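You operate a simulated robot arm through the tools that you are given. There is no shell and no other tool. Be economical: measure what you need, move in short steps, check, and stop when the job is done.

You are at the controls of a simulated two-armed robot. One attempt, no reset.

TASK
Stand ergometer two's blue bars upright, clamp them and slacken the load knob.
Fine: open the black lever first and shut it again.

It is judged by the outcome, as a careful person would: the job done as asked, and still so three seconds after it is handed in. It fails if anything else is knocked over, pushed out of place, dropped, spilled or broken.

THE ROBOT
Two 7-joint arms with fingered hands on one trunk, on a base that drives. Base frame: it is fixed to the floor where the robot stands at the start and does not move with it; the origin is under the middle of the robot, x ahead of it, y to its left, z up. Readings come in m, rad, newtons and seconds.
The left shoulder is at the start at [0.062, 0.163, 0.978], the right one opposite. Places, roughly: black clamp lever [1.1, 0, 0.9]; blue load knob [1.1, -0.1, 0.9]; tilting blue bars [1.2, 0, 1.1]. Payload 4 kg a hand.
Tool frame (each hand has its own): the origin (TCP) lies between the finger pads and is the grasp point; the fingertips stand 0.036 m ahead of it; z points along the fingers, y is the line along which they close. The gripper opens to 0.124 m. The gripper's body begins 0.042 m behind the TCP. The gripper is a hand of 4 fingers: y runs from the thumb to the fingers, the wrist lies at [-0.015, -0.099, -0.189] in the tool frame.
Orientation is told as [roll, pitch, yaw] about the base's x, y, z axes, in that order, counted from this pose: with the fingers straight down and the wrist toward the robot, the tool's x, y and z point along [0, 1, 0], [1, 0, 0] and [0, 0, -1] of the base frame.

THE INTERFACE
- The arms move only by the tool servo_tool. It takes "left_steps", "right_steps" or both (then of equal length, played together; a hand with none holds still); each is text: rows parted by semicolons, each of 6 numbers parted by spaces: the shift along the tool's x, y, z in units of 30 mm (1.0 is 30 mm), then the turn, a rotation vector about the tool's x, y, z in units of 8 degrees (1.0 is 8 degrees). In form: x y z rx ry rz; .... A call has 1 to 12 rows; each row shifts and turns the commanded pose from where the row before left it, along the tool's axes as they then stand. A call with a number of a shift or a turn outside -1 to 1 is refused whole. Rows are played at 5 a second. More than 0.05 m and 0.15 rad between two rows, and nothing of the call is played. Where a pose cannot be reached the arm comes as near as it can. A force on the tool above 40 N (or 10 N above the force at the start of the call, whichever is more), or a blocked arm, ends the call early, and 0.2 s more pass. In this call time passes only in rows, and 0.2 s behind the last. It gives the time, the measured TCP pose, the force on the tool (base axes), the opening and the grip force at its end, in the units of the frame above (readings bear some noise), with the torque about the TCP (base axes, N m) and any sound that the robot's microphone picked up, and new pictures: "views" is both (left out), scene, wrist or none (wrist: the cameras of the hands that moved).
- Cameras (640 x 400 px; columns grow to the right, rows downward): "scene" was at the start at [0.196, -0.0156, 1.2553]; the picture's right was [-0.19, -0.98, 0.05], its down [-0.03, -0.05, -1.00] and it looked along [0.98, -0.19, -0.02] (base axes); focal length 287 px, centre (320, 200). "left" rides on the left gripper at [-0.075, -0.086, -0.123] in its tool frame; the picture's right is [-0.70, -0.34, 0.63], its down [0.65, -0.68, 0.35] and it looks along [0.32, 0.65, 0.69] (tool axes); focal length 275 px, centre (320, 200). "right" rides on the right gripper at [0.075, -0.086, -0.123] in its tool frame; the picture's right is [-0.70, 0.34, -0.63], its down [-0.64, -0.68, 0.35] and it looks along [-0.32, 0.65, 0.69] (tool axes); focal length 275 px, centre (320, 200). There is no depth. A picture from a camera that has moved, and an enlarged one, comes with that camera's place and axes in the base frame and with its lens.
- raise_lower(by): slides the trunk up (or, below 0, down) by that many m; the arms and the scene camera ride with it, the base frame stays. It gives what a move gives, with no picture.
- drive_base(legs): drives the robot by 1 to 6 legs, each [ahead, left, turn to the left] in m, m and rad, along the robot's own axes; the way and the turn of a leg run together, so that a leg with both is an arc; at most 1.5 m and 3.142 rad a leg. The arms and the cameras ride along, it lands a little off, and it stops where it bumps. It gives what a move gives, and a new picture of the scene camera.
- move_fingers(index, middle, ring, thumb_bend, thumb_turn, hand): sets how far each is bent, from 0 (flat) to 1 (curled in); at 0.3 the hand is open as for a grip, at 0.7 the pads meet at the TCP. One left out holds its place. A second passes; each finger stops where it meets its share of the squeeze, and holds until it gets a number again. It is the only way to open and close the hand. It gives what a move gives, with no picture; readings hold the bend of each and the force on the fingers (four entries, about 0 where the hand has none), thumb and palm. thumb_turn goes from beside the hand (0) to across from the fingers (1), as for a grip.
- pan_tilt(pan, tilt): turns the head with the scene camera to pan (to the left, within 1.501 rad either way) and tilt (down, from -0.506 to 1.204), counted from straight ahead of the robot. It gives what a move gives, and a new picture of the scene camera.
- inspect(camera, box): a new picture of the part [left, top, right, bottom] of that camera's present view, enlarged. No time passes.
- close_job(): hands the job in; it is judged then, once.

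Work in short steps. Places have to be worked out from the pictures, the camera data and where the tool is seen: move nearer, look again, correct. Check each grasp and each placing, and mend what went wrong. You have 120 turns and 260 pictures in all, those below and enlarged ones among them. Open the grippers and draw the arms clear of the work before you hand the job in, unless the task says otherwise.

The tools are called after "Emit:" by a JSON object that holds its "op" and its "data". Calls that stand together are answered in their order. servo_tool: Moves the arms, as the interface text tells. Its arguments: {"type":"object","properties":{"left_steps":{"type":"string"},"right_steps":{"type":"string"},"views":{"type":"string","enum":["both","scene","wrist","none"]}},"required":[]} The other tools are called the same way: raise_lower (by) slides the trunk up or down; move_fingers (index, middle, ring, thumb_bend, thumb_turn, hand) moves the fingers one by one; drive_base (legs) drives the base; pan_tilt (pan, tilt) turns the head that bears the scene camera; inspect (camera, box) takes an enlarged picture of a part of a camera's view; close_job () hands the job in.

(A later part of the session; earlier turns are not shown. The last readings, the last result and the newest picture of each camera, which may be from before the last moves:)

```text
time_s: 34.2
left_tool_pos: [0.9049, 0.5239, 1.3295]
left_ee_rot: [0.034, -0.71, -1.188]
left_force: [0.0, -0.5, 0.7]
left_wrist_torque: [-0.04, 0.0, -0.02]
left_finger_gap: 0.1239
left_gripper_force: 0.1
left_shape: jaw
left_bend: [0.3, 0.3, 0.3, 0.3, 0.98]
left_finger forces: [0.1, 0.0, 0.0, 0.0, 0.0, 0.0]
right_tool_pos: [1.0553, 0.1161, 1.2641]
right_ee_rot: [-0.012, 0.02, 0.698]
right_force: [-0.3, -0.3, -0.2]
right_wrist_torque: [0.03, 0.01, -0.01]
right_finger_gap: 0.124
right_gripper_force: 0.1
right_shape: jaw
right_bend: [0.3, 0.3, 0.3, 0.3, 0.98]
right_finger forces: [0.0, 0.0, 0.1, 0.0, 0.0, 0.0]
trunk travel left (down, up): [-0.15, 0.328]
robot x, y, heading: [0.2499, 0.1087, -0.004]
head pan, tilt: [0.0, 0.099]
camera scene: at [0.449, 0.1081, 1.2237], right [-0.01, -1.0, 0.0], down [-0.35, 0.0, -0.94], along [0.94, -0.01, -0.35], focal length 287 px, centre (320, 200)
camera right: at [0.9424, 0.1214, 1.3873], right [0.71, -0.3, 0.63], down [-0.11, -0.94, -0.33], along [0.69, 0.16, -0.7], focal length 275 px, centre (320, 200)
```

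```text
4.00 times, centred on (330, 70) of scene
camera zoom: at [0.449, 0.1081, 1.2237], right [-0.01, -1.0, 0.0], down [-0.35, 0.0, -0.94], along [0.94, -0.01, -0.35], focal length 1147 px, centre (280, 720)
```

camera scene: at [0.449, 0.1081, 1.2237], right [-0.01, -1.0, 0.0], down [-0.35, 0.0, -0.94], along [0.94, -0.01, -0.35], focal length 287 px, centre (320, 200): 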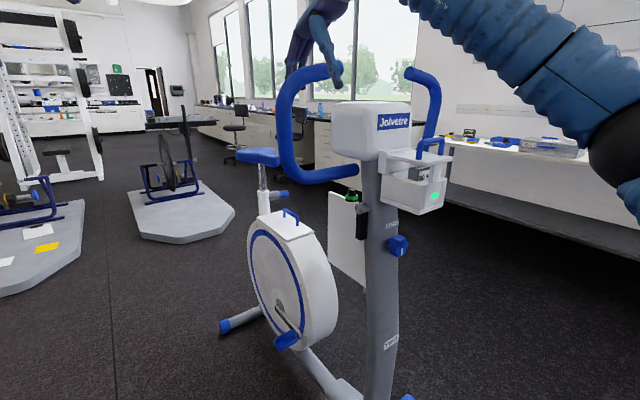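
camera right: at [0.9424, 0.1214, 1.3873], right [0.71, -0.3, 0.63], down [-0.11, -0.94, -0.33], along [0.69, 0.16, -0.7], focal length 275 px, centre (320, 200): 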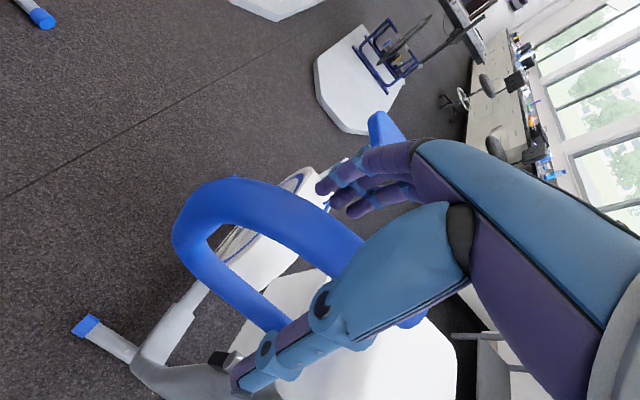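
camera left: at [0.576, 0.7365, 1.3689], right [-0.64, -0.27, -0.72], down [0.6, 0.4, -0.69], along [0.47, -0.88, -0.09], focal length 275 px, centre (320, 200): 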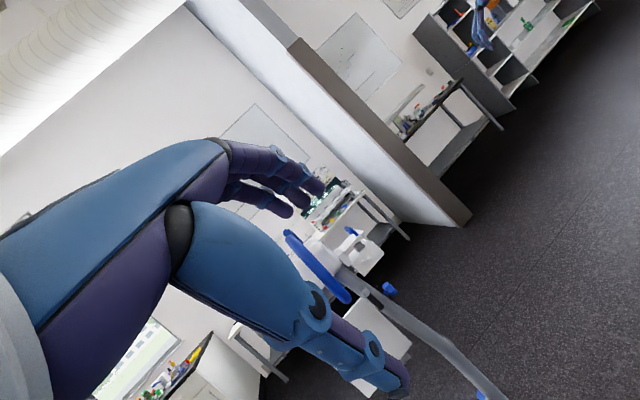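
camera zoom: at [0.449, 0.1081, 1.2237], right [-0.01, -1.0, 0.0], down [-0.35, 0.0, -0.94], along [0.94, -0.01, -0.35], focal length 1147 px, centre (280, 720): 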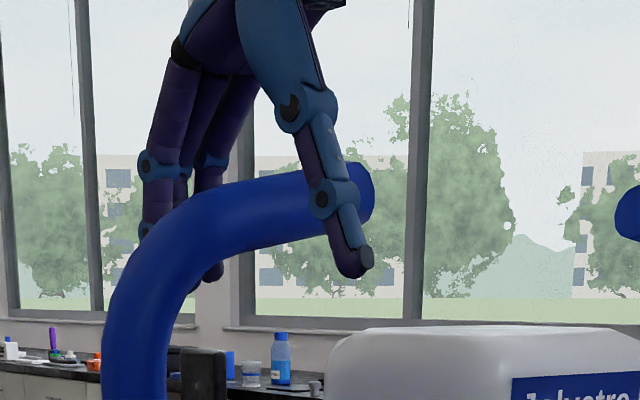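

The thumb and fingers straddle the tube; I close on it.

Emit:
{"op": "move_fingers", "data": {"hand": "right", "index": 0.65, "middle": 0.65, "ring": 0.65, "thumb_bend": 0.65}}

Emit:
{"op": "inspect", "data": {"camera": "scene", "box": [250, 20, 410, 120]}}

```text
time_s: 35.2
left_tool_pos: [0.9041, 0.5237, 1.3305]
left_ee_rot: [0.036, -0.709, -1.188]
left_force: [0.2, -0.4, 0.7]
left_wrist_torque: [-0.01, 0.03, 0.04]
left_finger_gap: 0.124
left_gripper_force: 0.1
left_shape: jaw
left_bend: [0.3, 0.3, 0.3, 0.3, 0.98]
left_finger forces: [0.0, 0.1, 0.0, 0.0, 0.1, 0.0]
right_tool_pos: [1.0541, 0.1147, 1.2638]
right_ee_rot: [-0.01, 0.02, 0.696]
right_force: [-3.3, -2.5, -2.1]
right_wrist_torque: [-0.01, 0.01, 0.02]
right_finger_gap: 0.0265
right_gripper_force: 5.1
right_shape: fingers
right_bend: [0.63, 0.65, 0.65, 0.63, 0.97]
right_finger forces: [2.7, 0.0, 0.1, 0.0, 8.1, 0.0]
trunk travel left (down, up): [-0.15, 0.328]
robot x, y, heading: [0.2464, 0.1067, -0.005]
head pan, tilt: [0.0, 0.099]
```

```text
4.00 times, centred on (330, 70) of scene
camera zoom: at [0.4482, 0.1075, 1.224], right [-0.01, -1.0, 0.0], down [-0.35, 0.0, -0.94], along [0.94, -0.01, -0.35], focal length 1147 px, centre (280, 720)
```

zoom: 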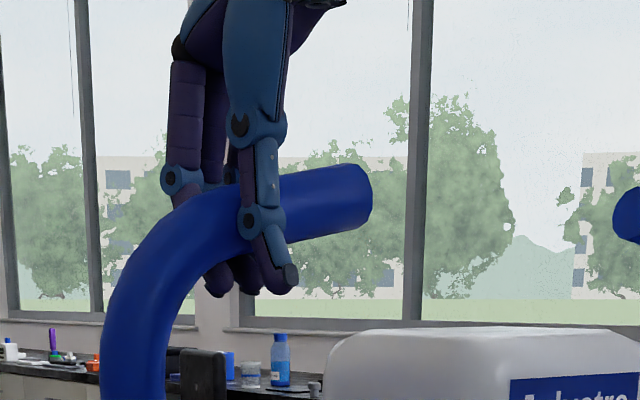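

The tube is held. Now I turn the left hand (still well outboard) to point horizontally at the bike's side, thumb forward and fingers rearward.

Emit:
{"op": "servo_tool", "data": {"left_steps": "0 0 0 -1 0 0; 0 0 0 -1 0 0; 0 0 0 -1 0 0; 0 0 0 -1 0 0; 0 0 0 -1 0 0; 0 0 0 -1 0 0; 0 0 0 0 0 -1; 0 0 0 0 0 -1; 0 0 0 0 0 -1; 0 0 0 0 0 -1", "views": "none"}}

Emit:
{"op": "servo_tool", "data": {"left_steps": "0.5 0 0 0 0 -1; 0.5 0 0 0 0 -1; 0.5 0 0 0 0 -1; 0.5 0 0 0 0 -1; 0.5 0 0 0 0 -1; 1 0 0 0 0 -1; 1 0 0 0 0 -1; 1 0 0 -1 0 0; 1 0 0 -1 0 0", "views": "both"}}

```text
time_s: 37.5
left_tool_pos: [0.9036, 0.5233, 1.3303]
left_ee_rot: [-1.524, -1.037, 0.365]
left_force: [-0.2, 0.8, 0.3]
left_wrist_torque: [0.02, 0.0, 0.03]
left_finger_gap: 0.1239
left_gripper_force: 0.0
left_shape: jaw
left_bend: [0.3, 0.3, 0.3, 0.3, 0.98]
left_finger forces: [0.0, 0.1, 0.1, 0.1, 0.1, 0.1]
right_tool_pos: [1.0536, 0.1148, 1.2655]
right_ee_rot: [-0.012, 0.02, 0.695]
right_force: [-2.1, -2.6, -0.9]
right_wrist_torque: [-0.01, 0.02, -0.02]
right_finger_gap: 0.0265
right_gripper_force: 5.2
right_shape: fingers
right_bend: [0.63, 0.65, 0.65, 0.63, 0.97]
right_finger forces: [3.0, 0.0, 0.0, 0.0, 7.2, 0.0]
trunk travel left (down, up): [-0.15, 0.328]
robot x, y, heading: [0.249, 0.107, -0.004]
head pan, tilt: [0.0, 0.099]
```

```text
time_s: 39.5
left_tool_pos: [0.9685, 0.5552, 1.1592]
left_ee_rot: [-1.565, -0.064, 0.686]
left_force: [0.0, -0.1, -0.4]
left_wrist_torque: [0.0, 0.0, 0.01]
left_finger_gap: 0.1241
left_gripper_force: 0.0
left_shape: jaw
left_bend: [0.3, 0.3, 0.3, 0.3, 0.98]
left_finger forces: [0.0, 0.1, 0.0, 0.0, 0.0, 0.0]
right_tool_pos: [1.054, 0.1157, 1.2633]
right_ee_rot: [-0.01, 0.022, 0.698]
right_force: [-0.7, -3.6, -1.3]
right_wrist_torque: [-0.04, 0.0, 0.04]
right_finger_gap: 0.0267
right_gripper_force: 5.2
right_shape: fingers
right_bend: [0.63, 0.65, 0.65, 0.63, 0.97]
right_finger forces: [3.7, 0.0, 0.0, 0.0, 6.8, 0.1]
trunk travel left (down, up): [-0.15, 0.328]
robot x, y, heading: [0.2451, 0.1079, -0.007]
head pan, tilt: [0.0, 0.099]
camera scene: at [0.4484, 0.1077, 1.2239], right [-0.01, -1.0, 0.0], down [-0.35, 0.0, -0.94], along [0.94, -0.01, -0.35], focal length 287 px, centre (320, 200)
camera left: at [0.8214, 0.5939, 1.2284], right [0.11, -0.74, 0.67], down [-0.28, -0.67, -0.69], along [0.95, -0.11, -0.28], focal length 275 px, centre (320, 200)
```

scene: 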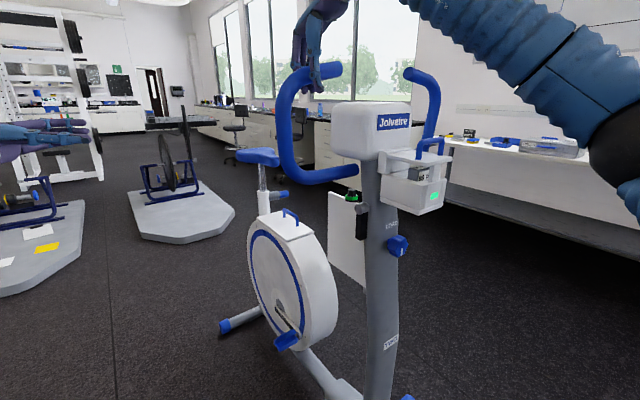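
left: 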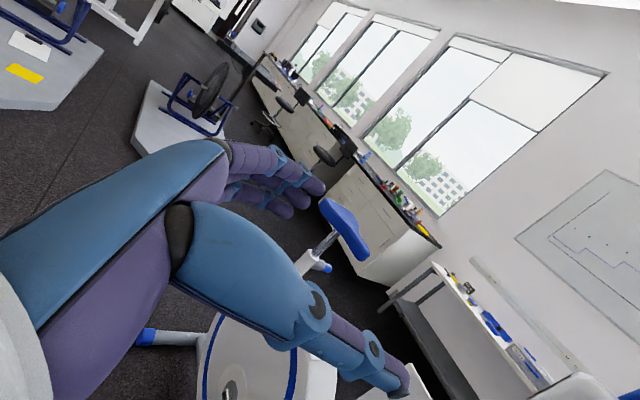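

Orientation is right. I lower and bring the hand level with the lever, still ~0.45 m outboard, then approach partway.

Emit:
{"op": "servo_tool", "data": {"left_steps": "1 -1 0 0 0 0; 1 -1 0 0 0 0; 1 -1 0 0 0 0; 1 -1 0 0 0 0; 1 -1 0 0 0 0; 1 -1 0 0 0 0; 1 -1 0 0 0 0; 1 -1 0 0 0 0; 0.2 -0.2 1 0 0 0; 0 0 1 0 0 0; 0 0 1 0 0 0; 0 0 1 0 0 0", "views": "none"}}

Emit:
{"op": "servo_tool", "data": {"left_steps": "0 0 1 0 0 0; 0 0 1 0 0 0; 0 0 1 0 0 0; 0 0 1 0 0 0; 0 0 1 0 0 0; 0 0 1 0 0 0", "views": "both"}}

```text
time_s: 42.0
left_tool_pos: [0.9069, 0.34, 0.8867]
left_ee_rot: [-1.564, -0.066, 0.684]
left_force: [-0.1, 0.5, -0.7]
left_wrist_torque: [-0.01, -0.01, -0.01]
left_finger_gap: 0.124
left_gripper_force: 0.0
left_shape: jaw
left_bend: [0.3, 0.3, 0.3, 0.3, 0.98]
left_finger forces: [0.0, 0.0, 0.0, 0.0, 0.1, 0.0]
left hand out of reach, approached as far as the arm can: row 6, 7, 8
right_tool_pos: [1.0535, 0.1159, 1.2643]
right_ee_rot: [-0.009, 0.022, 0.695]
right_force: [-1.7, -4.5, -1.6]
right_wrist_torque: [-0.03, 0.0, -0.02]
right_finger_gap: 0.0262
right_gripper_force: 5.6
right_shape: fingers
right_bend: [0.63, 0.65, 0.65, 0.63, 0.97]
right_finger forces: [3.8, 0.1, 0.0, 0.0, 6.7, 0.1]
trunk travel left (down, up): [-0.15, 0.328]
robot x, y, heading: [0.2476, 0.1035, -0.005]
head pan, tilt: [0.0, 0.099]
```

```text
time_s: 43.6
left_tool_pos: [1.0255, 0.2332, 0.8724]
left_ee_rot: [-1.488, -0.128, 0.708]
left_force: [0.2, 0.2, -0.3]
left_wrist_torque: [-0.02, 0.0, -0.02]
left_finger_gap: 0.124
left_gripper_force: 0.1
left_shape: jaw
left_bend: [0.3, 0.3, 0.3, 0.3, 0.98]
left_finger forces: [0.0, 0.0, 0.0, 0.1, 0.0, 0.0]
right_tool_pos: [1.054, 0.1163, 1.2644]
right_ee_rot: [-0.009, 0.022, 0.696]
right_force: [-1.8, -3.1, -6.3]
right_wrist_torque: [-0.11, 0.02, 0.0]
right_finger_gap: 0.0261
right_gripper_force: 5.4
right_shape: fingers
right_bend: [0.63, 0.65, 0.65, 0.63, 0.97]
right_finger forces: [4.4, 0.0, 0.1, 0.0, 6.4, 0.0]
trunk travel left (down, up): [-0.15, 0.328]
robot x, y, heading: [0.2505, 0.1057, -0.001]
head pan, tilt: [0.0, 0.099]
stopped in row 6 (left hand): the arm was blocked; the commanded pose is now the measured one
camera scene: at [0.4485, 0.1079, 1.2244], right [-0.01, -1.0, 0.0], down [-0.35, 0.0, -0.94], along [0.94, -0.01, -0.35], focal length 287 px, centre (320, 200)
camera left: at [0.8772, 0.2598, 0.9454], right [0.13, -0.79, 0.59], down [-0.26, -0.61, -0.75], along [0.96, -0.05, -0.29], focal length 275 px, centre (320, 200)
```

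scene: 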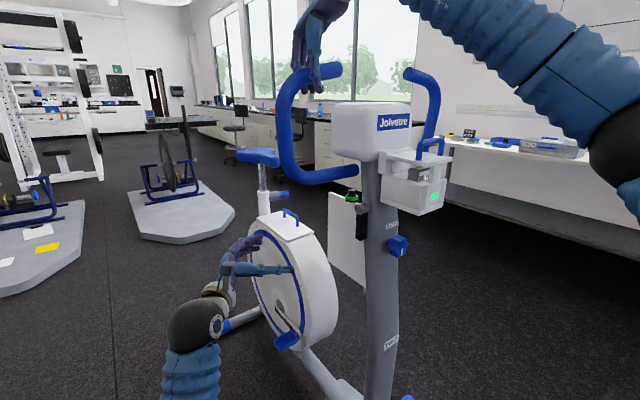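
left: 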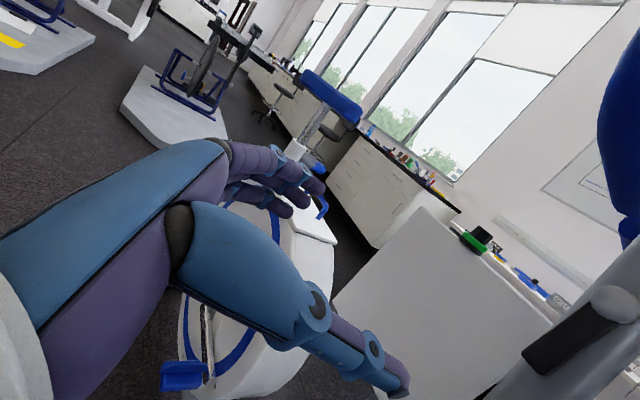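

The arm stopped with no outside force on the hand – a joint limit with the elbow folded tight. Moving toward the lever unfolds it, so I try small steps onward.

Emit:
{"op": "servo_tool", "data": {"left_steps": "0 0 0.5 0 0 0; 0 0 0.5 0 0 0; 0 0 0.5 0 0 0", "views": "scene"}}

Emit:
{"op": "inspect", "data": {"camera": "scene", "box": [120, 200, 400, 400]}}

```text
time_s: 44.6
left_tool_pos: [1.0599, 0.2288, 0.866]
left_ee_rot: [-1.44, -0.185, 0.731]
left_force: [0.4, 0.9, -0.6]
left_wrist_torque: [0.0, 0.03, 0.01]
left_finger_gap: 0.1238
left_gripper_force: 0.1
left_shape: jaw
left_bend: [0.3, 0.3, 0.3, 0.3, 0.98]
left_finger forces: [0.1, 0.1, 0.1, 0.0, 0.0, 0.1]
right_tool_pos: [1.0551, 0.115, 1.2646]
right_ee_rot: [-0.01, 0.021, 0.697]
right_force: [-0.8, -4.2, -5.9]
right_wrist_torque: [-0.14, 0.01, 0.02]
right_finger_gap: 0.0262
right_gripper_force: 5.5
right_shape: fingers
right_bend: [0.63, 0.65, 0.65, 0.63, 0.97]
right_finger forces: [4.8, 0.0, 0.0, 0.1, 6.2, 0.0]
trunk travel left (down, up): [-0.15, 0.328]
robot x, y, heading: [0.2508, 0.1095, -0.005]
head pan, tilt: [0.0, 0.099]
stopped in row 3 (left hand): the arm was blocked; the commanded pose is now the measured one
camera scene: at [0.4483, 0.1079, 1.2247], right [-0.01, -1.0, 0.0], down [-0.35, 0.0, -0.94], along [0.94, 0.0, -0.35], focal length 287 px, centre (320, 200)
```

scene: 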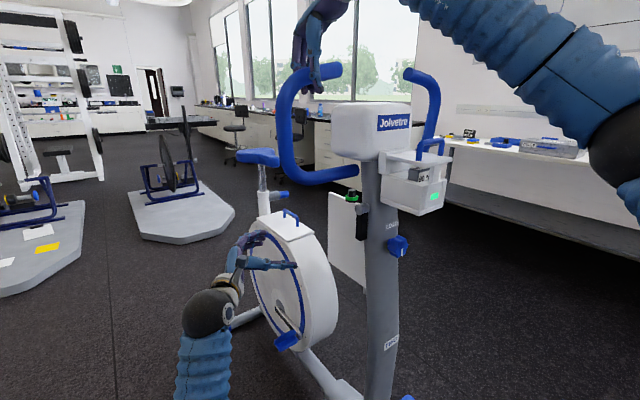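

```text
2.00 times, centred on (260, 300) of scene
camera zoom: at [0.4483, 0.1079, 1.2247], right [-0.01, -1.0, 0.0], down [-0.35, 0.0, -0.94], along [0.94, 0.0, -0.35], focal length 574 px, centre (440, 0)
```

zoom: 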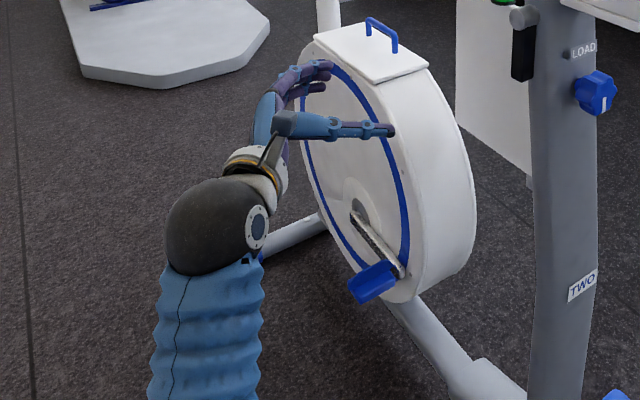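

The approach direction is awkward from here. Standing square in front of the post (heading ≈40°) would suit both lever and knob; I release the bar and withdraw both hands to relocate.

Emit:
{"op": "move_fingers", "data": {"hand": "right", "index": 0.3, "middle": 0.3, "ring": 0.3, "thumb_bend": 0.3}}

Emit:
{"op": "servo_tool", "data": {"right_steps": "0 0 -1 0 0 0; 0 0 -1 0 0 0; 0 0 -1 0 0 0; 0 -0.5 -1 0 0 0; 0 -1 0 0 0 0; 0 -1 0 0 0 0; 0 -1 0 0 0 0; -1 -1 0 0 0 0; -1 -1 0 0 0 0; -1 0 0 0 0 0; -1 0 0 0 0 0; -1 0 0 0 0 0", "left_steps": "0 0 -1 0 0 0; 0 0 -1 0 0 0; 0 0 -1 0 0 0; 0 0 -1 0 0 0; -1 0 -1 0 0 0; -1 0 -1 0 0 0; -1 0 -1 0 0 0; -1 0 0 0 0 0; -1 0 0 0 0 0; -1 0 0 0 0 0; -1 0 0 0 0 0; -1 0 0 0 0 0", "views": "scene"}}

```text
time_s: 45.6
left_tool_pos: [1.0577, 0.2288, 0.8644]
left_ee_rot: [-1.439, -0.182, 0.73]
left_force: [1.1, -0.3, 0.0]
left_wrist_torque: [0.0, 0.03, -0.02]
left_finger_gap: 0.1238
left_gripper_force: 0.0
left_shape: jaw
left_bend: [0.3, 0.3, 0.3, 0.3, 0.98]
left_finger forces: [0.1, 0.0, 0.0, 0.0, 0.0, 0.0]
right_tool_pos: [1.0533, 0.1167, 1.2651]
right_ee_rot: [-0.008, 0.019, 0.697]
right_force: [0.3, -0.4, 0.1]
right_wrist_torque: [-0.04, -0.02, 0.0]
right_finger_gap: 0.1231
right_gripper_force: 0.1
right_shape: fingers
right_bend: [0.3, 0.3, 0.3, 0.3, 0.97]
right_finger forces: [0.0, 0.0, 0.0, 0.0, 0.0, 0.1]
trunk travel left (down, up): [-0.15, 0.328]
robot x, y, heading: [0.2504, 0.1067, -0.007]
head pan, tilt: [0.0, 0.099]
```

```text
time_s: 48.2
left_tool_pos: [0.9058, 0.3276, 1.1247]
left_ee_rot: [-1.437, -0.177, 0.727]
left_force: [0.6, 0.3, -0.1]
left_wrist_torque: [-0.01, 0.01, 0.01]
left_finger_gap: 0.124
left_gripper_force: 0.1
left_shape: jaw
left_bend: [0.3, 0.3, 0.3, 0.3, 0.98]
left_finger forces: [0.0, 0.0, 0.0, 0.0, 0.1, 0.0]
right_tool_pos: [1.0027, -0.0787, 1.3865]
right_ee_rot: [-0.005, 0.02, 0.693]
right_force: [0.0, 0.9, 0.1]
right_wrist_torque: [-0.03, 0.01, 0.0]
right_finger_gap: 0.1229
right_gripper_force: 0.0
right_shape: fingers
right_bend: [0.3, 0.3, 0.3, 0.3, 0.97]
right_finger forces: [0.0, 0.0, 0.1, 0.0, 0.0, 0.1]
right hand out of reach, approached as far as the arm can: row 11, 12
trunk travel left (down, up): [-0.15, 0.328]
robot x, y, heading: [0.2489, 0.1112, -0.008]
head pan, tilt: [0.0, 0.099]
camera scene: at [0.4482, 0.1079, 1.224], right [0.0, -1.0, 0.0], down [-0.35, 0.0, -0.94], along [0.94, 0.0, -0.35], focal length 287 px, centre (320, 200)
```

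scene: 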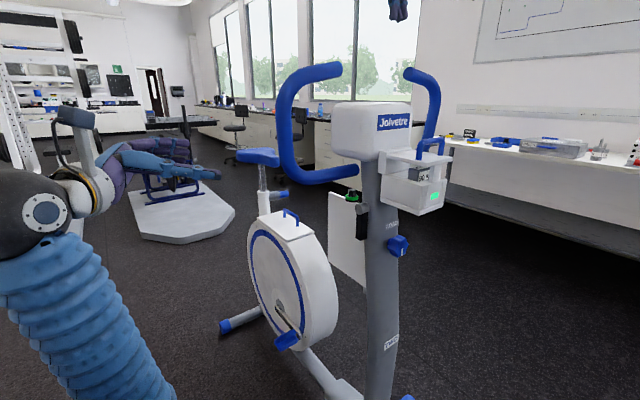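

Both hands are clear. I back off and go round to the bike's front in stages.

Emit:
{"op": "drive_base", "data": {"legs": [[-0.35, 0, 0], [0, -0.6, 0]]}}

Emit:
{"op": "pan_tilt", "data": {"pan": -0.9, "tilt": 0.5}}

```text
time_s: 53.5
left_tool_pos: [0.5537, -0.2709, 1.1238]
left_ee_rot: [-1.438, -0.179, 0.72]
left_force: [-0.2, -0.3, -0.1]
left_wrist_torque: [0.0, 0.01, 0.0]
left_finger_gap: 0.1238
left_gripper_force: 0.1
left_shape: jaw
left_bend: [0.3, 0.3, 0.3, 0.3, 0.98]
left_finger forces: [0.1, 0.0, 0.0, 0.0, 0.1, 0.0]
right_tool_pos: [0.6478, -0.6767, 1.3854]
right_ee_rot: [-0.006, 0.02, 0.689]
right_force: [1.1, -1.2, 0.0]
right_wrist_torque: [0.04, 0.01, 0.03]
right_finger_gap: 0.1231
right_gripper_force: 0.0
right_shape: fingers
right_bend: [0.3, 0.3, 0.3, 0.3, 0.97]
right_finger forces: [0.1, 0.0, 0.1, 0.0, 0.1, 0.0]
trunk travel left (down, up): [-0.15, 0.328]
robot x, y, heading: [-0.1063, -0.4835, -0.01]
head pan, tilt: [0.0, 0.099]
camera scene: at [0.0945, -0.4872, 1.2239], right [-0.01, -1.0, 0.0], down [-0.35, 0.0, -0.94], along [0.94, -0.01, -0.35], focal length 287 px, centre (320, 200)
```

scene: 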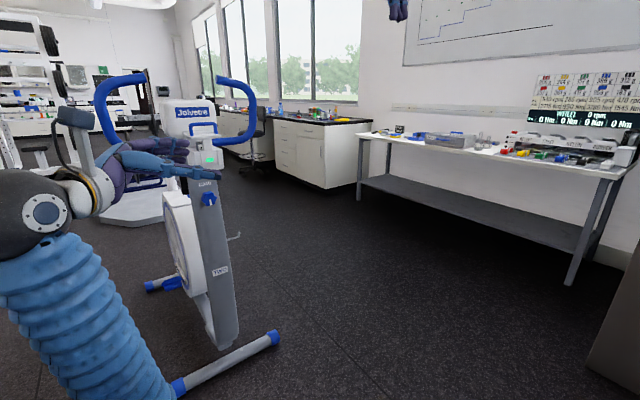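

```text
time_s: 54.7
left_tool_pos: [0.5537, -0.2699, 1.1243]
left_ee_rot: [-1.44, -0.177, 0.721]
left_force: [0.1, -0.8, 0.2]
left_wrist_torque: [0.03, -0.01, 0.02]
left_finger_gap: 0.1239
left_gripper_force: 0.0
left_shape: jaw
left_bend: [0.3, 0.3, 0.3, 0.3, 0.98]
left_finger forces: [0.1, 0.0, 0.0, 0.0, 0.1, 0.0]
right_tool_pos: [0.6458, -0.6761, 1.3867]
right_ee_rot: [-0.008, 0.019, 0.686]
right_force: [0.2, 0.3, 0.3]
right_wrist_torque: [0.02, 0.02, 0.01]
right_finger_gap: 0.1229
right_gripper_force: 0.2
right_shape: fingers
right_bend: [0.3, 0.3, 0.3, 0.3, 0.97]
right_finger forces: [0.1, 0.1, 0.0, 0.1, 0.0, 0.0]
trunk travel left (down, up): [-0.15, 0.328]
robot x, y, heading: [-0.1076, -0.4865, -0.013]
head pan, tilt: [-0.901, 0.499]
camera scene: at [0.0501, -0.5574, 1.1971], right [-0.76, -0.61, 0.2], down [-0.51, 0.38, -0.77], along [0.4, -0.69, -0.6], focal length 287 px, centre (320, 200)
```

scene: 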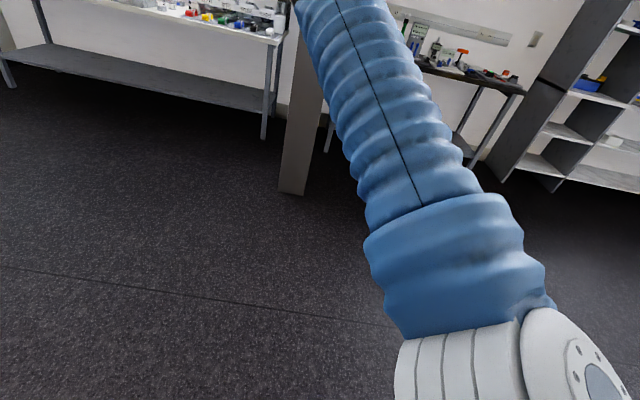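

The floor is clear. I continue to the right, turn to face the post, and come closer.

Emit:
{"op": "drive_base", "data": {"legs": [[0.1, -0.38, 0], [0, 0, 0.69]]}}

Emit:
{"op": "pan_tilt", "data": {"pan": 0, "tilt": 0.1}}

```text
time_s: 59.0
left_tool_pos: [0.3607, -0.2798, 1.125]
left_ee_rot: [-1.441, -0.177, 1.412]
left_force: [0.0, 0.4, 0.6]
left_wrist_torque: [0.02, 0.02, -0.01]
left_finger_gap: 0.1239
left_gripper_force: 0.1
left_shape: jaw
left_bend: [0.3, 0.3, 0.3, 0.3, 0.98]
left_finger forces: [0.0, 0.1, 0.0, 0.0, 0.0, 0.1]
right_tool_pos: [0.6902, -0.5324, 1.387]
right_ee_rot: [-0.006, 0.019, 1.379]
right_force: [0.3, -0.5, 0.1]
right_wrist_torque: [-0.01, 0.04, 0.01]
right_finger_gap: 0.1232
right_gripper_force: 0.0
right_shape: fingers
right_bend: [0.3, 0.3, 0.3, 0.3, 0.97]
right_finger forces: [0.1, 0.0, 0.0, 0.1, 0.0, 0.1]
trunk travel left (down, up): [-0.15, 0.328]
robot x, y, heading: [-0.0072, -0.8642, 0.68]
head pan, tilt: [-0.901, 0.499]
camera scene: at [0.1557, -0.8204, 1.1971], right [-0.2, -0.96, 0.2], down [-0.63, -0.03, -0.77], along [0.75, -0.28, -0.6], focal length 287 px, centre (320, 200)
```

scene: 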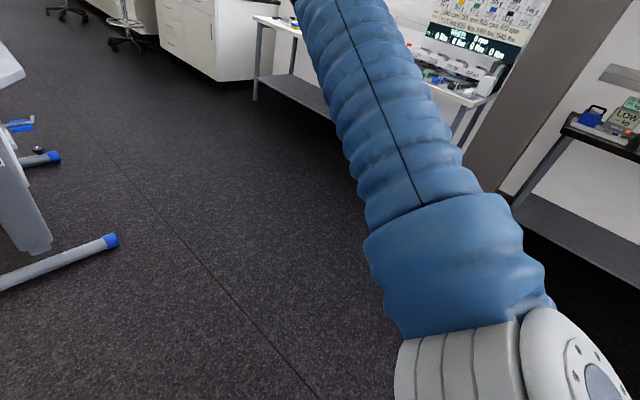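

```text
time_s: 60.2
left_tool_pos: [0.3622, -0.2804, 1.1247]
left_ee_rot: [-1.439, -0.177, 1.412]
left_force: [0.2, 1.1, -0.3]
left_wrist_torque: [0.0, 0.0, -0.03]
left_finger_gap: 0.1239
left_gripper_force: 0.0
left_shape: jaw
left_bend: [0.3, 0.3, 0.3, 0.3, 0.98]
left_finger forces: [0.0, 0.0, 0.1, 0.0, 0.1, 0.1]
right_tool_pos: [0.6913, -0.5311, 1.3872]
right_ee_rot: [-0.006, 0.018, 1.379]
right_force: [0.4, -0.1, 0.3]
right_wrist_torque: [-0.02, 0.02, -0.01]
right_finger_gap: 0.1233
right_gripper_force: 0.0
right_shape: fingers
right_bend: [0.3, 0.3, 0.3, 0.3, 0.97]
right_finger forces: [0.1, 0.0, 0.0, 0.1, 0.0, 0.1]
trunk travel left (down, up): [-0.15, 0.328]
robot x, y, heading: [-0.0128, -0.8629, 0.679]
head pan, tilt: [0.0, 0.099]
camera scene: at [0.1451, -0.7379, 1.2239], right [0.63, -0.78, 0.0], down [-0.27, -0.22, -0.94], along [0.73, 0.59, -0.35], focal length 287 px, centre (320, 200)
```

scene: 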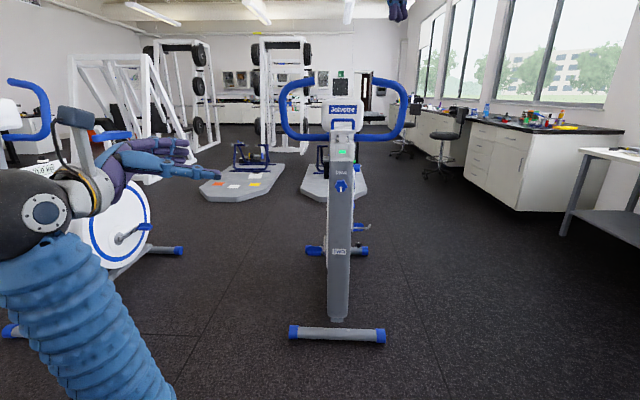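

Now squarely in front. I realign both hands to the robot: left hand pointing right at lever height and outboard, right hand square above.

Emit:
{"op": "servo_tool", "data": {"left_steps": "0 0 -0.7 0 -0.47 -0.63; 0 0 -0.7 0 -0.46 -0.64; 0 0 -0.7 1 0 0; 0 0 0 1 0 0; 0 0 0 1 0 0; 0 0 0 1 0 0; 0 0 0 1 0 0; 1 0 0 0.2 0 0; 1 0 0 0 0 0; 1 0 0 0 0 0; 1 0 0 0 0 0; 1 0 0 0 0 0", "right_steps": "0 0 0 0 0 0.5; 0 0 0 0 0 0.5; 0 0 0 0 0 0.5; 0 0 0 0 0 0.5; 0 0 0 0 0 0.5; 0 0 0 0 0 0.5; 0 0 0 0 0 0.5; 0 0 0 0 0 0.5; 0 0 0 0 0 0.5; 0 0 0 0 0 0.5; 0 0 0 0 0 0; 0 0 0 0 0 0", "views": "scene"}}

```text
time_s: 62.8
left_tool_pos: [0.2989, -0.2708, 0.9779]
left_ee_rot: [-1.571, 0.001, 0.696]
left_force: [0.5, -0.4, -0.5]
left_wrist_torque: [-0.01, -0.02, -0.03]
left_finger_gap: 0.1242
left_gripper_force: 0.1
left_shape: jaw
left_bend: [0.3, 0.3, 0.3, 0.3, 0.98]
left_finger forces: [0.1, 0.0, 0.0, 0.1, 0.0, 0.1]
right_tool_pos: [0.691, -0.5332, 1.3873]
right_ee_rot: [-0.018, 0.01, 0.68]
right_force: [0.8, 0.7, -0.4]
right_wrist_torque: [0.07, -0.05, -0.02]
right_finger_gap: 0.1232
right_gripper_force: 0.0
right_shape: fingers
right_bend: [0.3, 0.3, 0.3, 0.3, 0.97]
right_finger forces: [0.0, 0.1, 0.0, 0.1, 0.0, 0.1]
trunk travel left (down, up): [-0.15, 0.328]
robot x, y, heading: [-0.0101, -0.8617, 0.677]
head pan, tilt: [0.0, 0.099]
camera scene: at [0.1449, -0.7376, 1.2239], right [0.63, -0.78, 0.0], down [-0.27, -0.22, -0.94], along [0.73, 0.59, -0.35], focal length 287 px, centre (320, 200)
```

scene: 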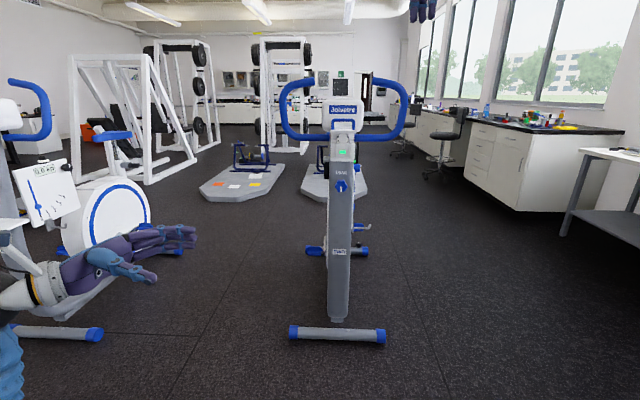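

Aligned. I shift right 0.12 and drive forward 0.4, watching.

Emit:
{"op": "drive_base", "data": {"legs": [[0, -0.12, 0], [0.4, 0, 0]]}}

Emit:
{"op": "inspect", "data": {"camera": "scene", "box": [230, 60, 430, 260]}}

```text
time_s: 66.1
left_tool_pos: [0.6907, -0.1111, 0.9771]
left_ee_rot: [-1.571, 0.002, 0.694]
left_force: [-0.7, -0.1, -0.5]
left_wrist_torque: [-0.03, -0.01, -0.02]
left_finger_gap: 0.1237
left_gripper_force: 0.1
left_shape: jaw
left_bend: [0.3, 0.3, 0.3, 0.3, 0.98]
left_finger forces: [0.1, 0.0, 0.0, 0.1, 0.1, 0.0]
right_tool_pos: [1.0841, -0.3735, 1.3863]
right_ee_rot: [-0.017, 0.012, 0.676]
right_force: [0.1, 0.3, 0.3]
right_wrist_torque: [-0.02, 0.02, 0.01]
right_finger_gap: 0.1232
right_gripper_force: 0.0
right_shape: fingers
right_bend: [0.3, 0.3, 0.3, 0.3, 0.97]
right_finger forces: [0.0, 0.1, 0.0, 0.0, 0.1, 0.1]
trunk travel left (down, up): [-0.15, 0.328]
robot x, y, heading: [0.3791, -0.7066, 0.676]
head pan, tilt: [0.0, 0.099]
camera scene: at [0.5356, -0.5774, 1.2237], right [0.63, -0.78, 0.0], down [-0.27, -0.22, -0.94], along [0.73, 0.59, -0.35], focal length 287 px, centre (320, 200)
```

scene: 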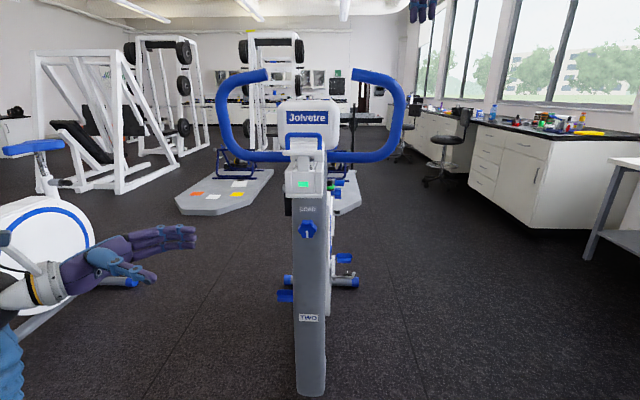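

```text
2.00 times, centred on (330, 160) of scene
camera zoom: at [0.5356, -0.5774, 1.2237], right [0.63, -0.78, 0.0], down [-0.27, -0.22, -0.94], along [0.73, 0.59, -0.35], focal length 574 px, centre (300, 280)
```

zoom: 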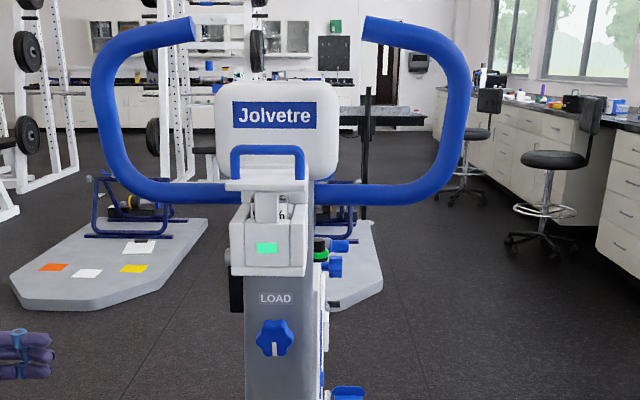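

Drive another 0.22 m ahead, with the left hand lowered a little first to lever height.

Emit:
{"op": "servo_tool", "data": {"left_steps": "1 0 0 0 0 0; 1 0 0 0 0 0", "views": "none"}}

Emit:
{"op": "drive_base", "data": {"legs": [[0.22, 0, 0]]}}

Emit:
{"op": "inspect", "data": {"camera": "left", "box": [0, 0, 640, 400]}}

Emit:
{"op": "inspect", "data": {"camera": "right", "box": [0, 0, 640, 400]}}

```text
time_s: 66.7
left_tool_pos: [0.6905, -0.111, 0.9167]
left_ee_rot: [-1.571, -0.001, 0.692]
left_force: [-0.3, -0.8, -0.2]
left_wrist_torque: [-0.02, -0.02, 0.02]
left_finger_gap: 0.1239
left_gripper_force: 0.1
left_shape: jaw
left_bend: [0.3, 0.3, 0.3, 0.3, 0.98]
left_finger forces: [0.0, 0.0, 0.1, 0.0, 0.0, 0.0]
right_tool_pos: [1.0825, -0.3739, 1.3865]
right_ee_rot: [-0.016, 0.009, 0.678]
right_force: [0.5, 0.7, 0.4]
right_wrist_torque: [0.03, 0.02, 0.01]
right_finger_gap: 0.1231
right_gripper_force: 0.0
right_shape: fingers
right_bend: [0.3, 0.3, 0.3, 0.3, 0.97]
right_finger forces: [0.0, 0.0, 0.1, 0.0, 0.0, 0.0]
trunk travel left (down, up): [-0.15, 0.328]
robot x, y, heading: [0.3829, -0.702, 0.675]
head pan, tilt: [0.0, 0.099]
```

```text
time_s: 68.4
left_tool_pos: [0.8597, 0.0256, 0.9172]
left_ee_rot: [-1.572, 0.003, 0.696]
left_force: [-0.2, -0.1, -0.5]
left_wrist_torque: [0.0, -0.04, -0.02]
left_finger_gap: 0.124
left_gripper_force: 0.0
left_shape: jaw
left_bend: [0.3, 0.3, 0.3, 0.3, 0.98]
left_finger forces: [0.0, 0.0, 0.0, 0.0, 0.0, 0.0]
right_tool_pos: [1.2543, -0.234, 1.3851]
right_ee_rot: [-0.018, 0.012, 0.679]
right_force: [1.4, 0.0, -0.4]
right_wrist_torque: [0.0, 0.0, -0.01]
right_finger_gap: 0.1229
right_gripper_force: 0.0
right_shape: fingers
right_bend: [0.3, 0.3, 0.3, 0.3, 0.97]
right_finger forces: [0.1, 0.0, 0.0, 0.1, 0.0, 0.1]
trunk travel left (down, up): [-0.15, 0.328]
robot x, y, heading: [0.5472, -0.5673, 0.675]
head pan, tilt: [0.0, 0.099]
camera scene: at [0.7059, -0.4398, 1.2236], right [0.63, -0.78, 0.0], down [-0.27, -0.22, -0.94], along [0.73, 0.59, -0.35], focal length 287 px, centre (320, 200)
```

scene: 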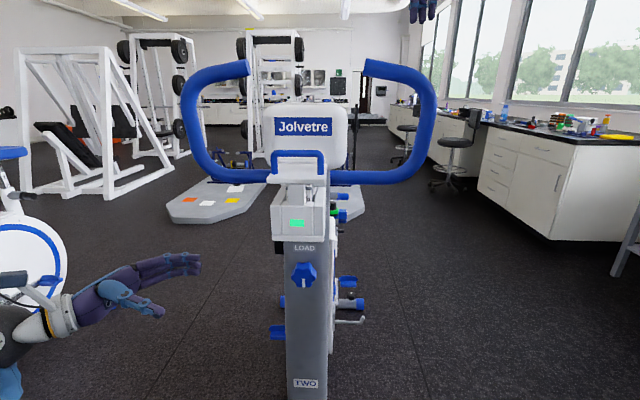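

```text
1.00 times, centred on (320, 200) of left (not enlarged: the box is as wide or as high as the picture)
camera zoom: at [0.7161, 0.0666, 0.9925], right [0.15, -0.7, 0.7], down [-0.3, -0.7, -0.64], along [0.94, -0.11, -0.32], focal length 275 px, centre (320, 200)
```

zoom: 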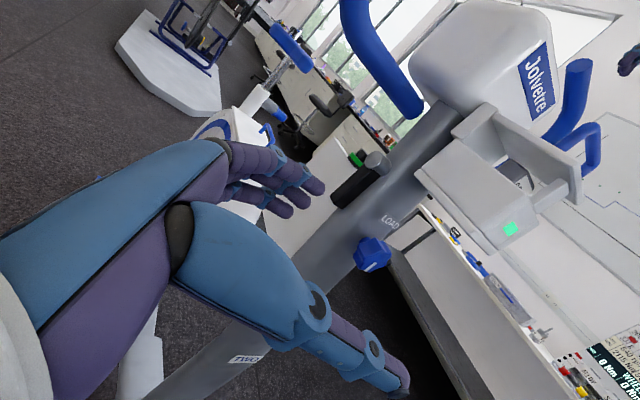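

```text
1.00 times, centred on (320, 200) of right (not enlarged: the box is as wide or as high as the picture)
camera zoom: at [1.1387, -0.228, 1.5078], right [0.7, -0.32, 0.64], down [-0.12, -0.94, -0.33], along [0.7, 0.15, -0.69], focal length 275 px, centre (320, 200)
```

zoom: 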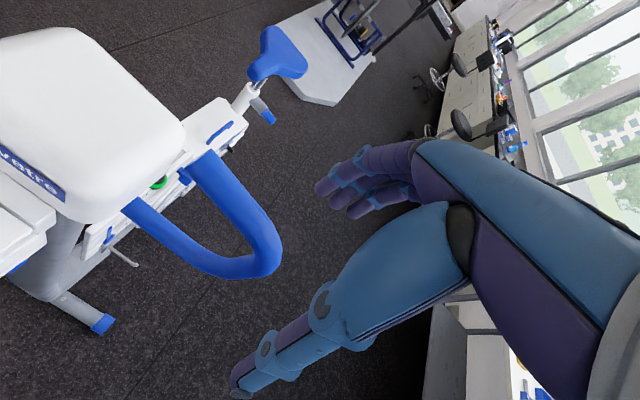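

Right-wrist view puts the right bar's top tube middle at ≈(1.274,−0.154,1.263). I move the right hand over it and descend.

Emit:
{"op": "servo_tool", "data": {"right_steps": "0.8 0.7 0 0 0 0; 0.85 0.7 0 0 0 0; 0 0.8 0.2 0 0 0; 0 0 0.9 0 0 0; 0 0 0.9 0 0 0; 0 0 0.9 0 0 0; 0 0 0.9 0 0 0", "views": "both"}}

Emit:
{"op": "inspect", "data": {"camera": "scene", "box": [320, 20, 480, 120]}}

```text
time_s: 70.0
left_tool_pos: [0.8592, 0.0257, 0.9182]
left_ee_rot: [-1.571, 0.002, 0.697]
left_force: [-0.3, -0.8, 1.3]
left_wrist_torque: [-0.01, -0.01, -0.01]
left_finger_gap: 0.1239
left_gripper_force: 0.1
left_shape: jaw
left_bend: [0.3, 0.3, 0.3, 0.3, 0.98]
left_finger forces: [0.0, 0.0, 0.0, 0.0, 0.1, 0.0]
right_tool_pos: [1.2741, -0.1571, 1.2691]
right_ee_rot: [-0.019, 0.012, 0.68]
right_force: [-0.1, -0.5, 0.4]
right_wrist_torque: [-0.03, -0.01, -0.01]
right_finger_gap: 0.1231
right_gripper_force: 0.0
right_shape: fingers
right_bend: [0.3, 0.3, 0.3, 0.3, 0.97]
right_finger forces: [0.0, 0.1, 0.0, 0.1, 0.0, 0.0]
trunk travel left (down, up): [-0.15, 0.328]
robot x, y, heading: [0.5478, -0.5658, 0.681]
head pan, tilt: [0.0, 0.099]
camera scene: at [0.7055, -0.4404, 1.2237], right [0.63, -0.78, 0.0], down [-0.27, -0.22, -0.94], along [0.73, 0.59, -0.35], focal length 287 px, centre (320, 200)
camera right: at [1.159, -0.1505, 1.392], right [0.7, -0.32, 0.64], down [-0.13, -0.94, -0.33], along [0.71, 0.15, -0.69], focal length 275 px, centre (320, 200)
```

scene: 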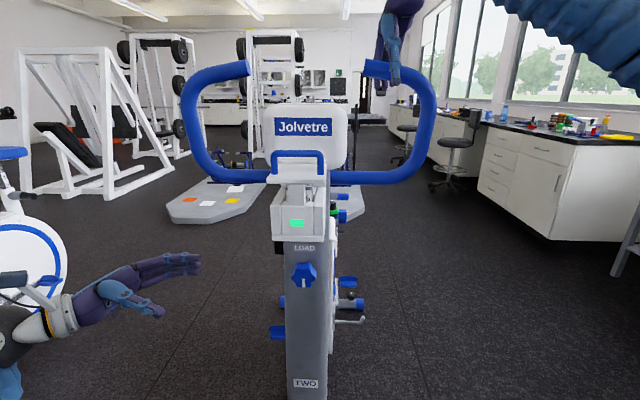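
right: 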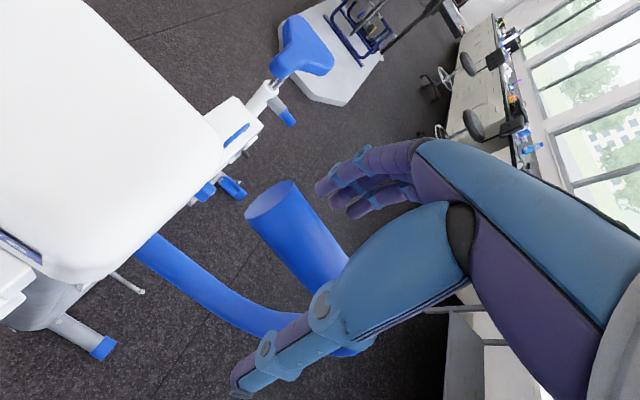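

```text
4.00 times, centred on (400, 70) of scene
camera zoom: at [0.7055, -0.4404, 1.2237], right [0.63, -0.78, 0.0], down [-0.27, -0.22, -0.94], along [0.73, 0.59, -0.35], focal length 1147 px, centre (0, 720)
```

zoom: 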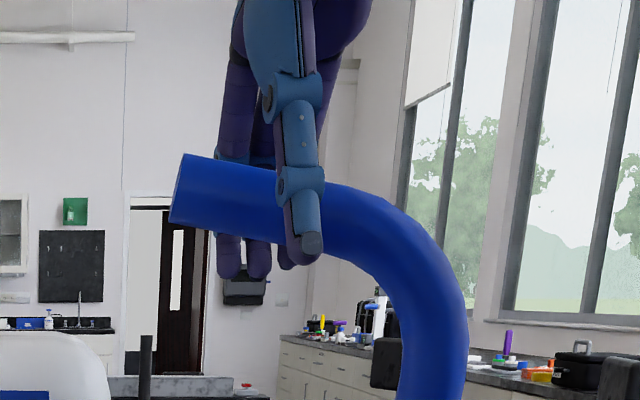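

Straddled well; close the right hand on the tube.

Emit:
{"op": "move_fingers", "data": {"hand": "right", "index": 0.68, "middle": 0.68, "ring": 0.68, "thumb_bend": 0.66}}

```text
time_s: 71.0
left_tool_pos: [0.8583, 0.0252, 0.9194]
left_ee_rot: [-1.57, -0.001, 0.696]
left_force: [0.2, 0.5, -0.3]
left_wrist_torque: [0.03, 0.01, 0.0]
left_finger_gap: 0.1241
left_gripper_force: 0.2
left_shape: jaw
left_bend: [0.3, 0.3, 0.3, 0.3, 0.98]
left_finger forces: [0.0, 0.0, 0.0, 0.0, 0.0, 0.0]
right_tool_pos: [1.2707, -0.1604, 1.2717]
right_ee_rot: [-0.017, 0.009, 0.679]
right_force: [-18.6, -18.0, -6.6]
right_wrist_torque: [-0.03, 0.01, 0.28]
right_finger_gap: 0.0303
right_gripper_force: 14.7
right_shape: fingers
right_bend: [0.68, 0.68, 0.66, 0.58, 0.97]
right_finger forces: [0.1, 0.0, 2.2, 0.0, 26.0, 0.0]
trunk travel left (down, up): [-0.15, 0.328]
robot x, y, heading: [0.551, -0.5682, 0.676]
head pan, tilt: [0.0, 0.099]
```

Thumb presses 26 N: the tube lies a little nearer the thumb. I shift the hand back ~8 mm to balance.

Emit:
{"op": "servo_tool", "data": {"right_steps": "0 -0.15 0 0 0 0; 0 -0.12 0 0 0 0; 0 0 0 0 0 0", "views": "none"}}

```text
time_s: 71.8
left_tool_pos: [0.8598, 0.0255, 0.9184]
left_ee_rot: [-1.571, -0.001, 0.697]
left_force: [-0.2, 0.4, 0.1]
left_wrist_torque: [-0.01, 0.03, 0.02]
left_finger_gap: 0.124
left_gripper_force: 0.1
left_shape: jaw
left_bend: [0.3, 0.3, 0.3, 0.3, 0.98]
left_finger forces: [0.1, 0.0, 0.0, 0.1, 0.1, 0.1]
right_tool_pos: [1.2661, -0.163, 1.2706]
right_ee_rot: [-0.018, 0.01, 0.68]
right_force: [-1.8, -2.0, 0.0]
right_wrist_torque: [0.13, -0.13, 0.23]
right_finger_gap: 0.0256
right_gripper_force: 10.9
right_shape: fingers
right_bend: [0.66, 0.67, 0.64, 0.61, 0.98]
right_finger forces: [2.8, 0.9, 4.2, 0.1, 13.7, 0.0]
trunk travel left (down, up): [-0.15, 0.328]
robot x, y, heading: [0.5501, -0.5668, 0.681]
head pan, tilt: [0.0, 0.099]
```

Bar is held, balanced. Now the left hand: forward alongside the lever and partway in.

Emit:
{"op": "servo_tool", "data": {"left_steps": "0.4 1 0 0 0 0; 0.4 1 0 0 0 0; 0 1 0 0 0 0; 0 1 0 0 0 0; 0 1 0 0 0 0; 0 0.6 0 0 0 0; 0 0 1 0 0 0; 0 0 1 0 0 0", "views": "both"}}

Emit:
{"op": "inspect", "data": {"camera": "scene", "box": [200, 200, 360, 320]}}

```text
time_s: 73.6
left_tool_pos: [1.0266, 0.0876, 0.8945]
left_ee_rot: [-1.568, -0.001, 0.698]
left_force: [-0.4, 0.3, -0.4]
left_wrist_torque: [0.02, -0.01, 0.02]
left_finger_gap: 0.1241
left_gripper_force: 0.1
left_shape: jaw
left_bend: [0.3, 0.3, 0.3, 0.3, 0.98]
left_finger forces: [0.0, 0.0, 0.0, 0.2, 0.0, 0.0]
right_tool_pos: [1.2662, -0.1623, 1.2703]
right_ee_rot: [-0.019, 0.012, 0.678]
right_force: [-0.7, -2.8, -1.5]
right_wrist_torque: [0.09, -0.06, 0.19]
right_finger_gap: 0.0253
right_gripper_force: 11.2
right_shape: fingers
right_bend: [0.66, 0.67, 0.64, 0.62, 0.98]
right_finger forces: [3.3, 1.0, 4.2, 0.0, 12.9, 0.2]
trunk travel left (down, up): [-0.15, 0.328]
robot x, y, heading: [0.5513, -0.5642, 0.683]
head pan, tilt: [0.0, 0.099]
camera scene: at [0.7049, -0.4409, 1.224], right [0.63, -0.78, 0.0], down [-0.27, -0.22, -0.94], along [0.73, 0.59, -0.35], focal length 287 px, centre (320, 200)
camera left: at [0.8824, 0.1276, 0.9695], right [0.15, -0.7, 0.7], down [-0.3, -0.7, -0.64], along [0.94, -0.11, -0.32], focal length 275 px, centre (320, 200)
```

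scene: 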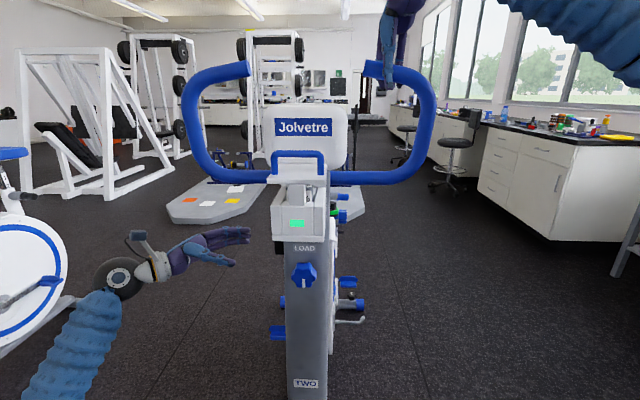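
left: 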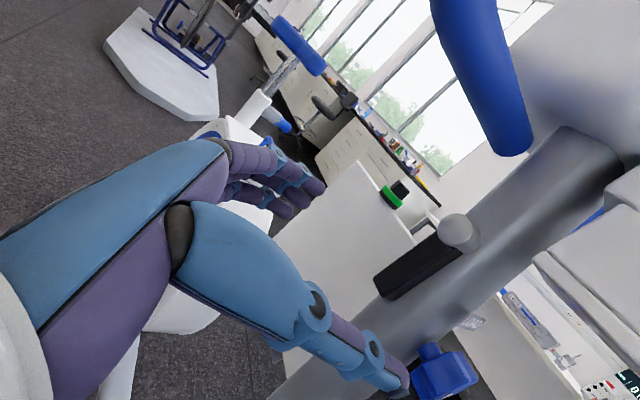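

```text
3.33 times, centred on (280, 260) of scene
camera zoom: at [0.7049, -0.4409, 1.224], right [0.63, -0.78, 0.0], down [-0.27, -0.22, -0.94], along [0.73, 0.59, -0.35], focal length 956 px, centre (453, 0)
```

zoom: 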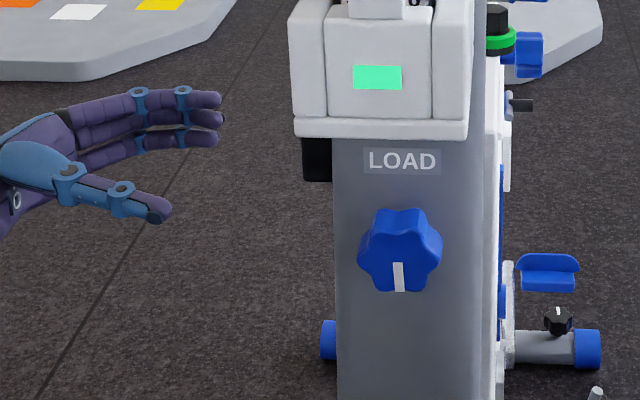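

Lever (z 0.875–0.945, u≈0.85) lies between thumb and fingers' line. I move in ~8 cm, slightly up.

Emit:
{"op": "servo_tool", "data": {"left_steps": "-0.3 0 0.9 0 0 0; 0 0 0.9 0 0 0; 0 0 0.9 0 0 0", "views": "wrist"}}

Emit:
{"op": "inspect", "data": {"camera": "scene", "box": [200, 200, 360, 320]}}

```text
time_s: 74.4
left_tool_pos: [1.0793, 0.0244, 0.9045]
left_ee_rot: [-1.572, 0.0, 0.698]
left_force: [-0.1, -0.4, -0.5]
left_wrist_torque: [0.0, 0.02, -0.01]
left_finger_gap: 0.1242
left_gripper_force: 0.1
left_shape: jaw
left_bend: [0.3, 0.3, 0.3, 0.3, 0.98]
left_finger forces: [0.0, 0.0, 0.1, 0.1, 0.0, 0.1]
right_tool_pos: [1.2663, -0.1628, 1.2697]
right_ee_rot: [-0.016, 0.009, 0.679]
right_force: [-0.7, -1.9, -2.3]
right_wrist_torque: [0.1, -0.08, 0.22]
right_finger_gap: 0.0251
right_gripper_force: 11.0
right_shape: fingers
right_bend: [0.66, 0.67, 0.64, 0.62, 0.98]
right_finger forces: [3.7, 1.1, 4.5, 0.0, 12.5, 0.0]
trunk travel left (down, up): [-0.15, 0.328]
robot x, y, heading: [0.5495, -0.57, 0.68]
head pan, tilt: [0.0, 0.099]
camera left: at [0.9351, 0.065, 0.9787], right [0.15, -0.7, 0.7], down [-0.3, -0.7, -0.65], along [0.94, -0.11, -0.32], focal length 275 px, centre (320, 200)
```

left: 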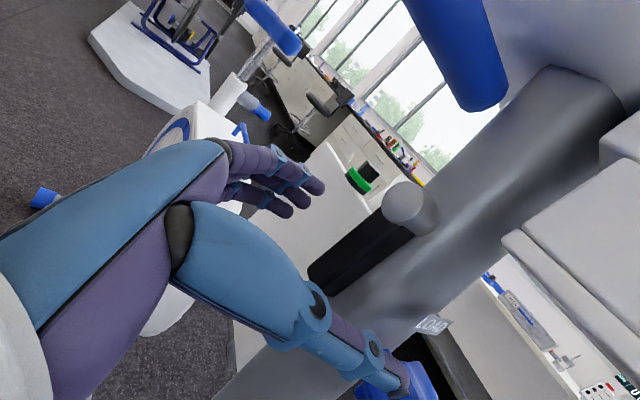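

```text
3.33 times, centred on (280, 260) of scene
camera zoom: at [0.7049, -0.4408, 1.224], right [0.63, -0.78, 0.0], down [-0.27, -0.22, -0.94], along [0.73, 0.59, -0.35], focal length 956 px, centre (453, 0)
```

zoom: 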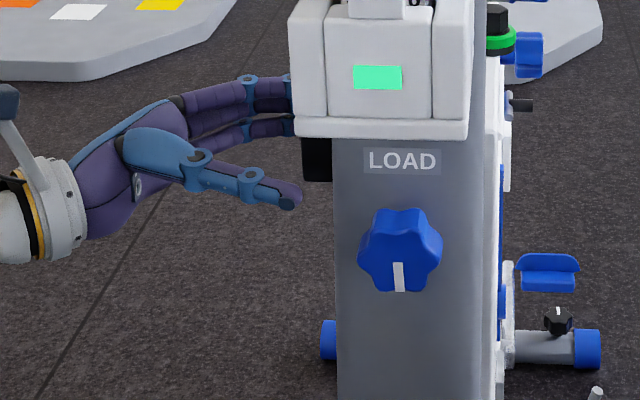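

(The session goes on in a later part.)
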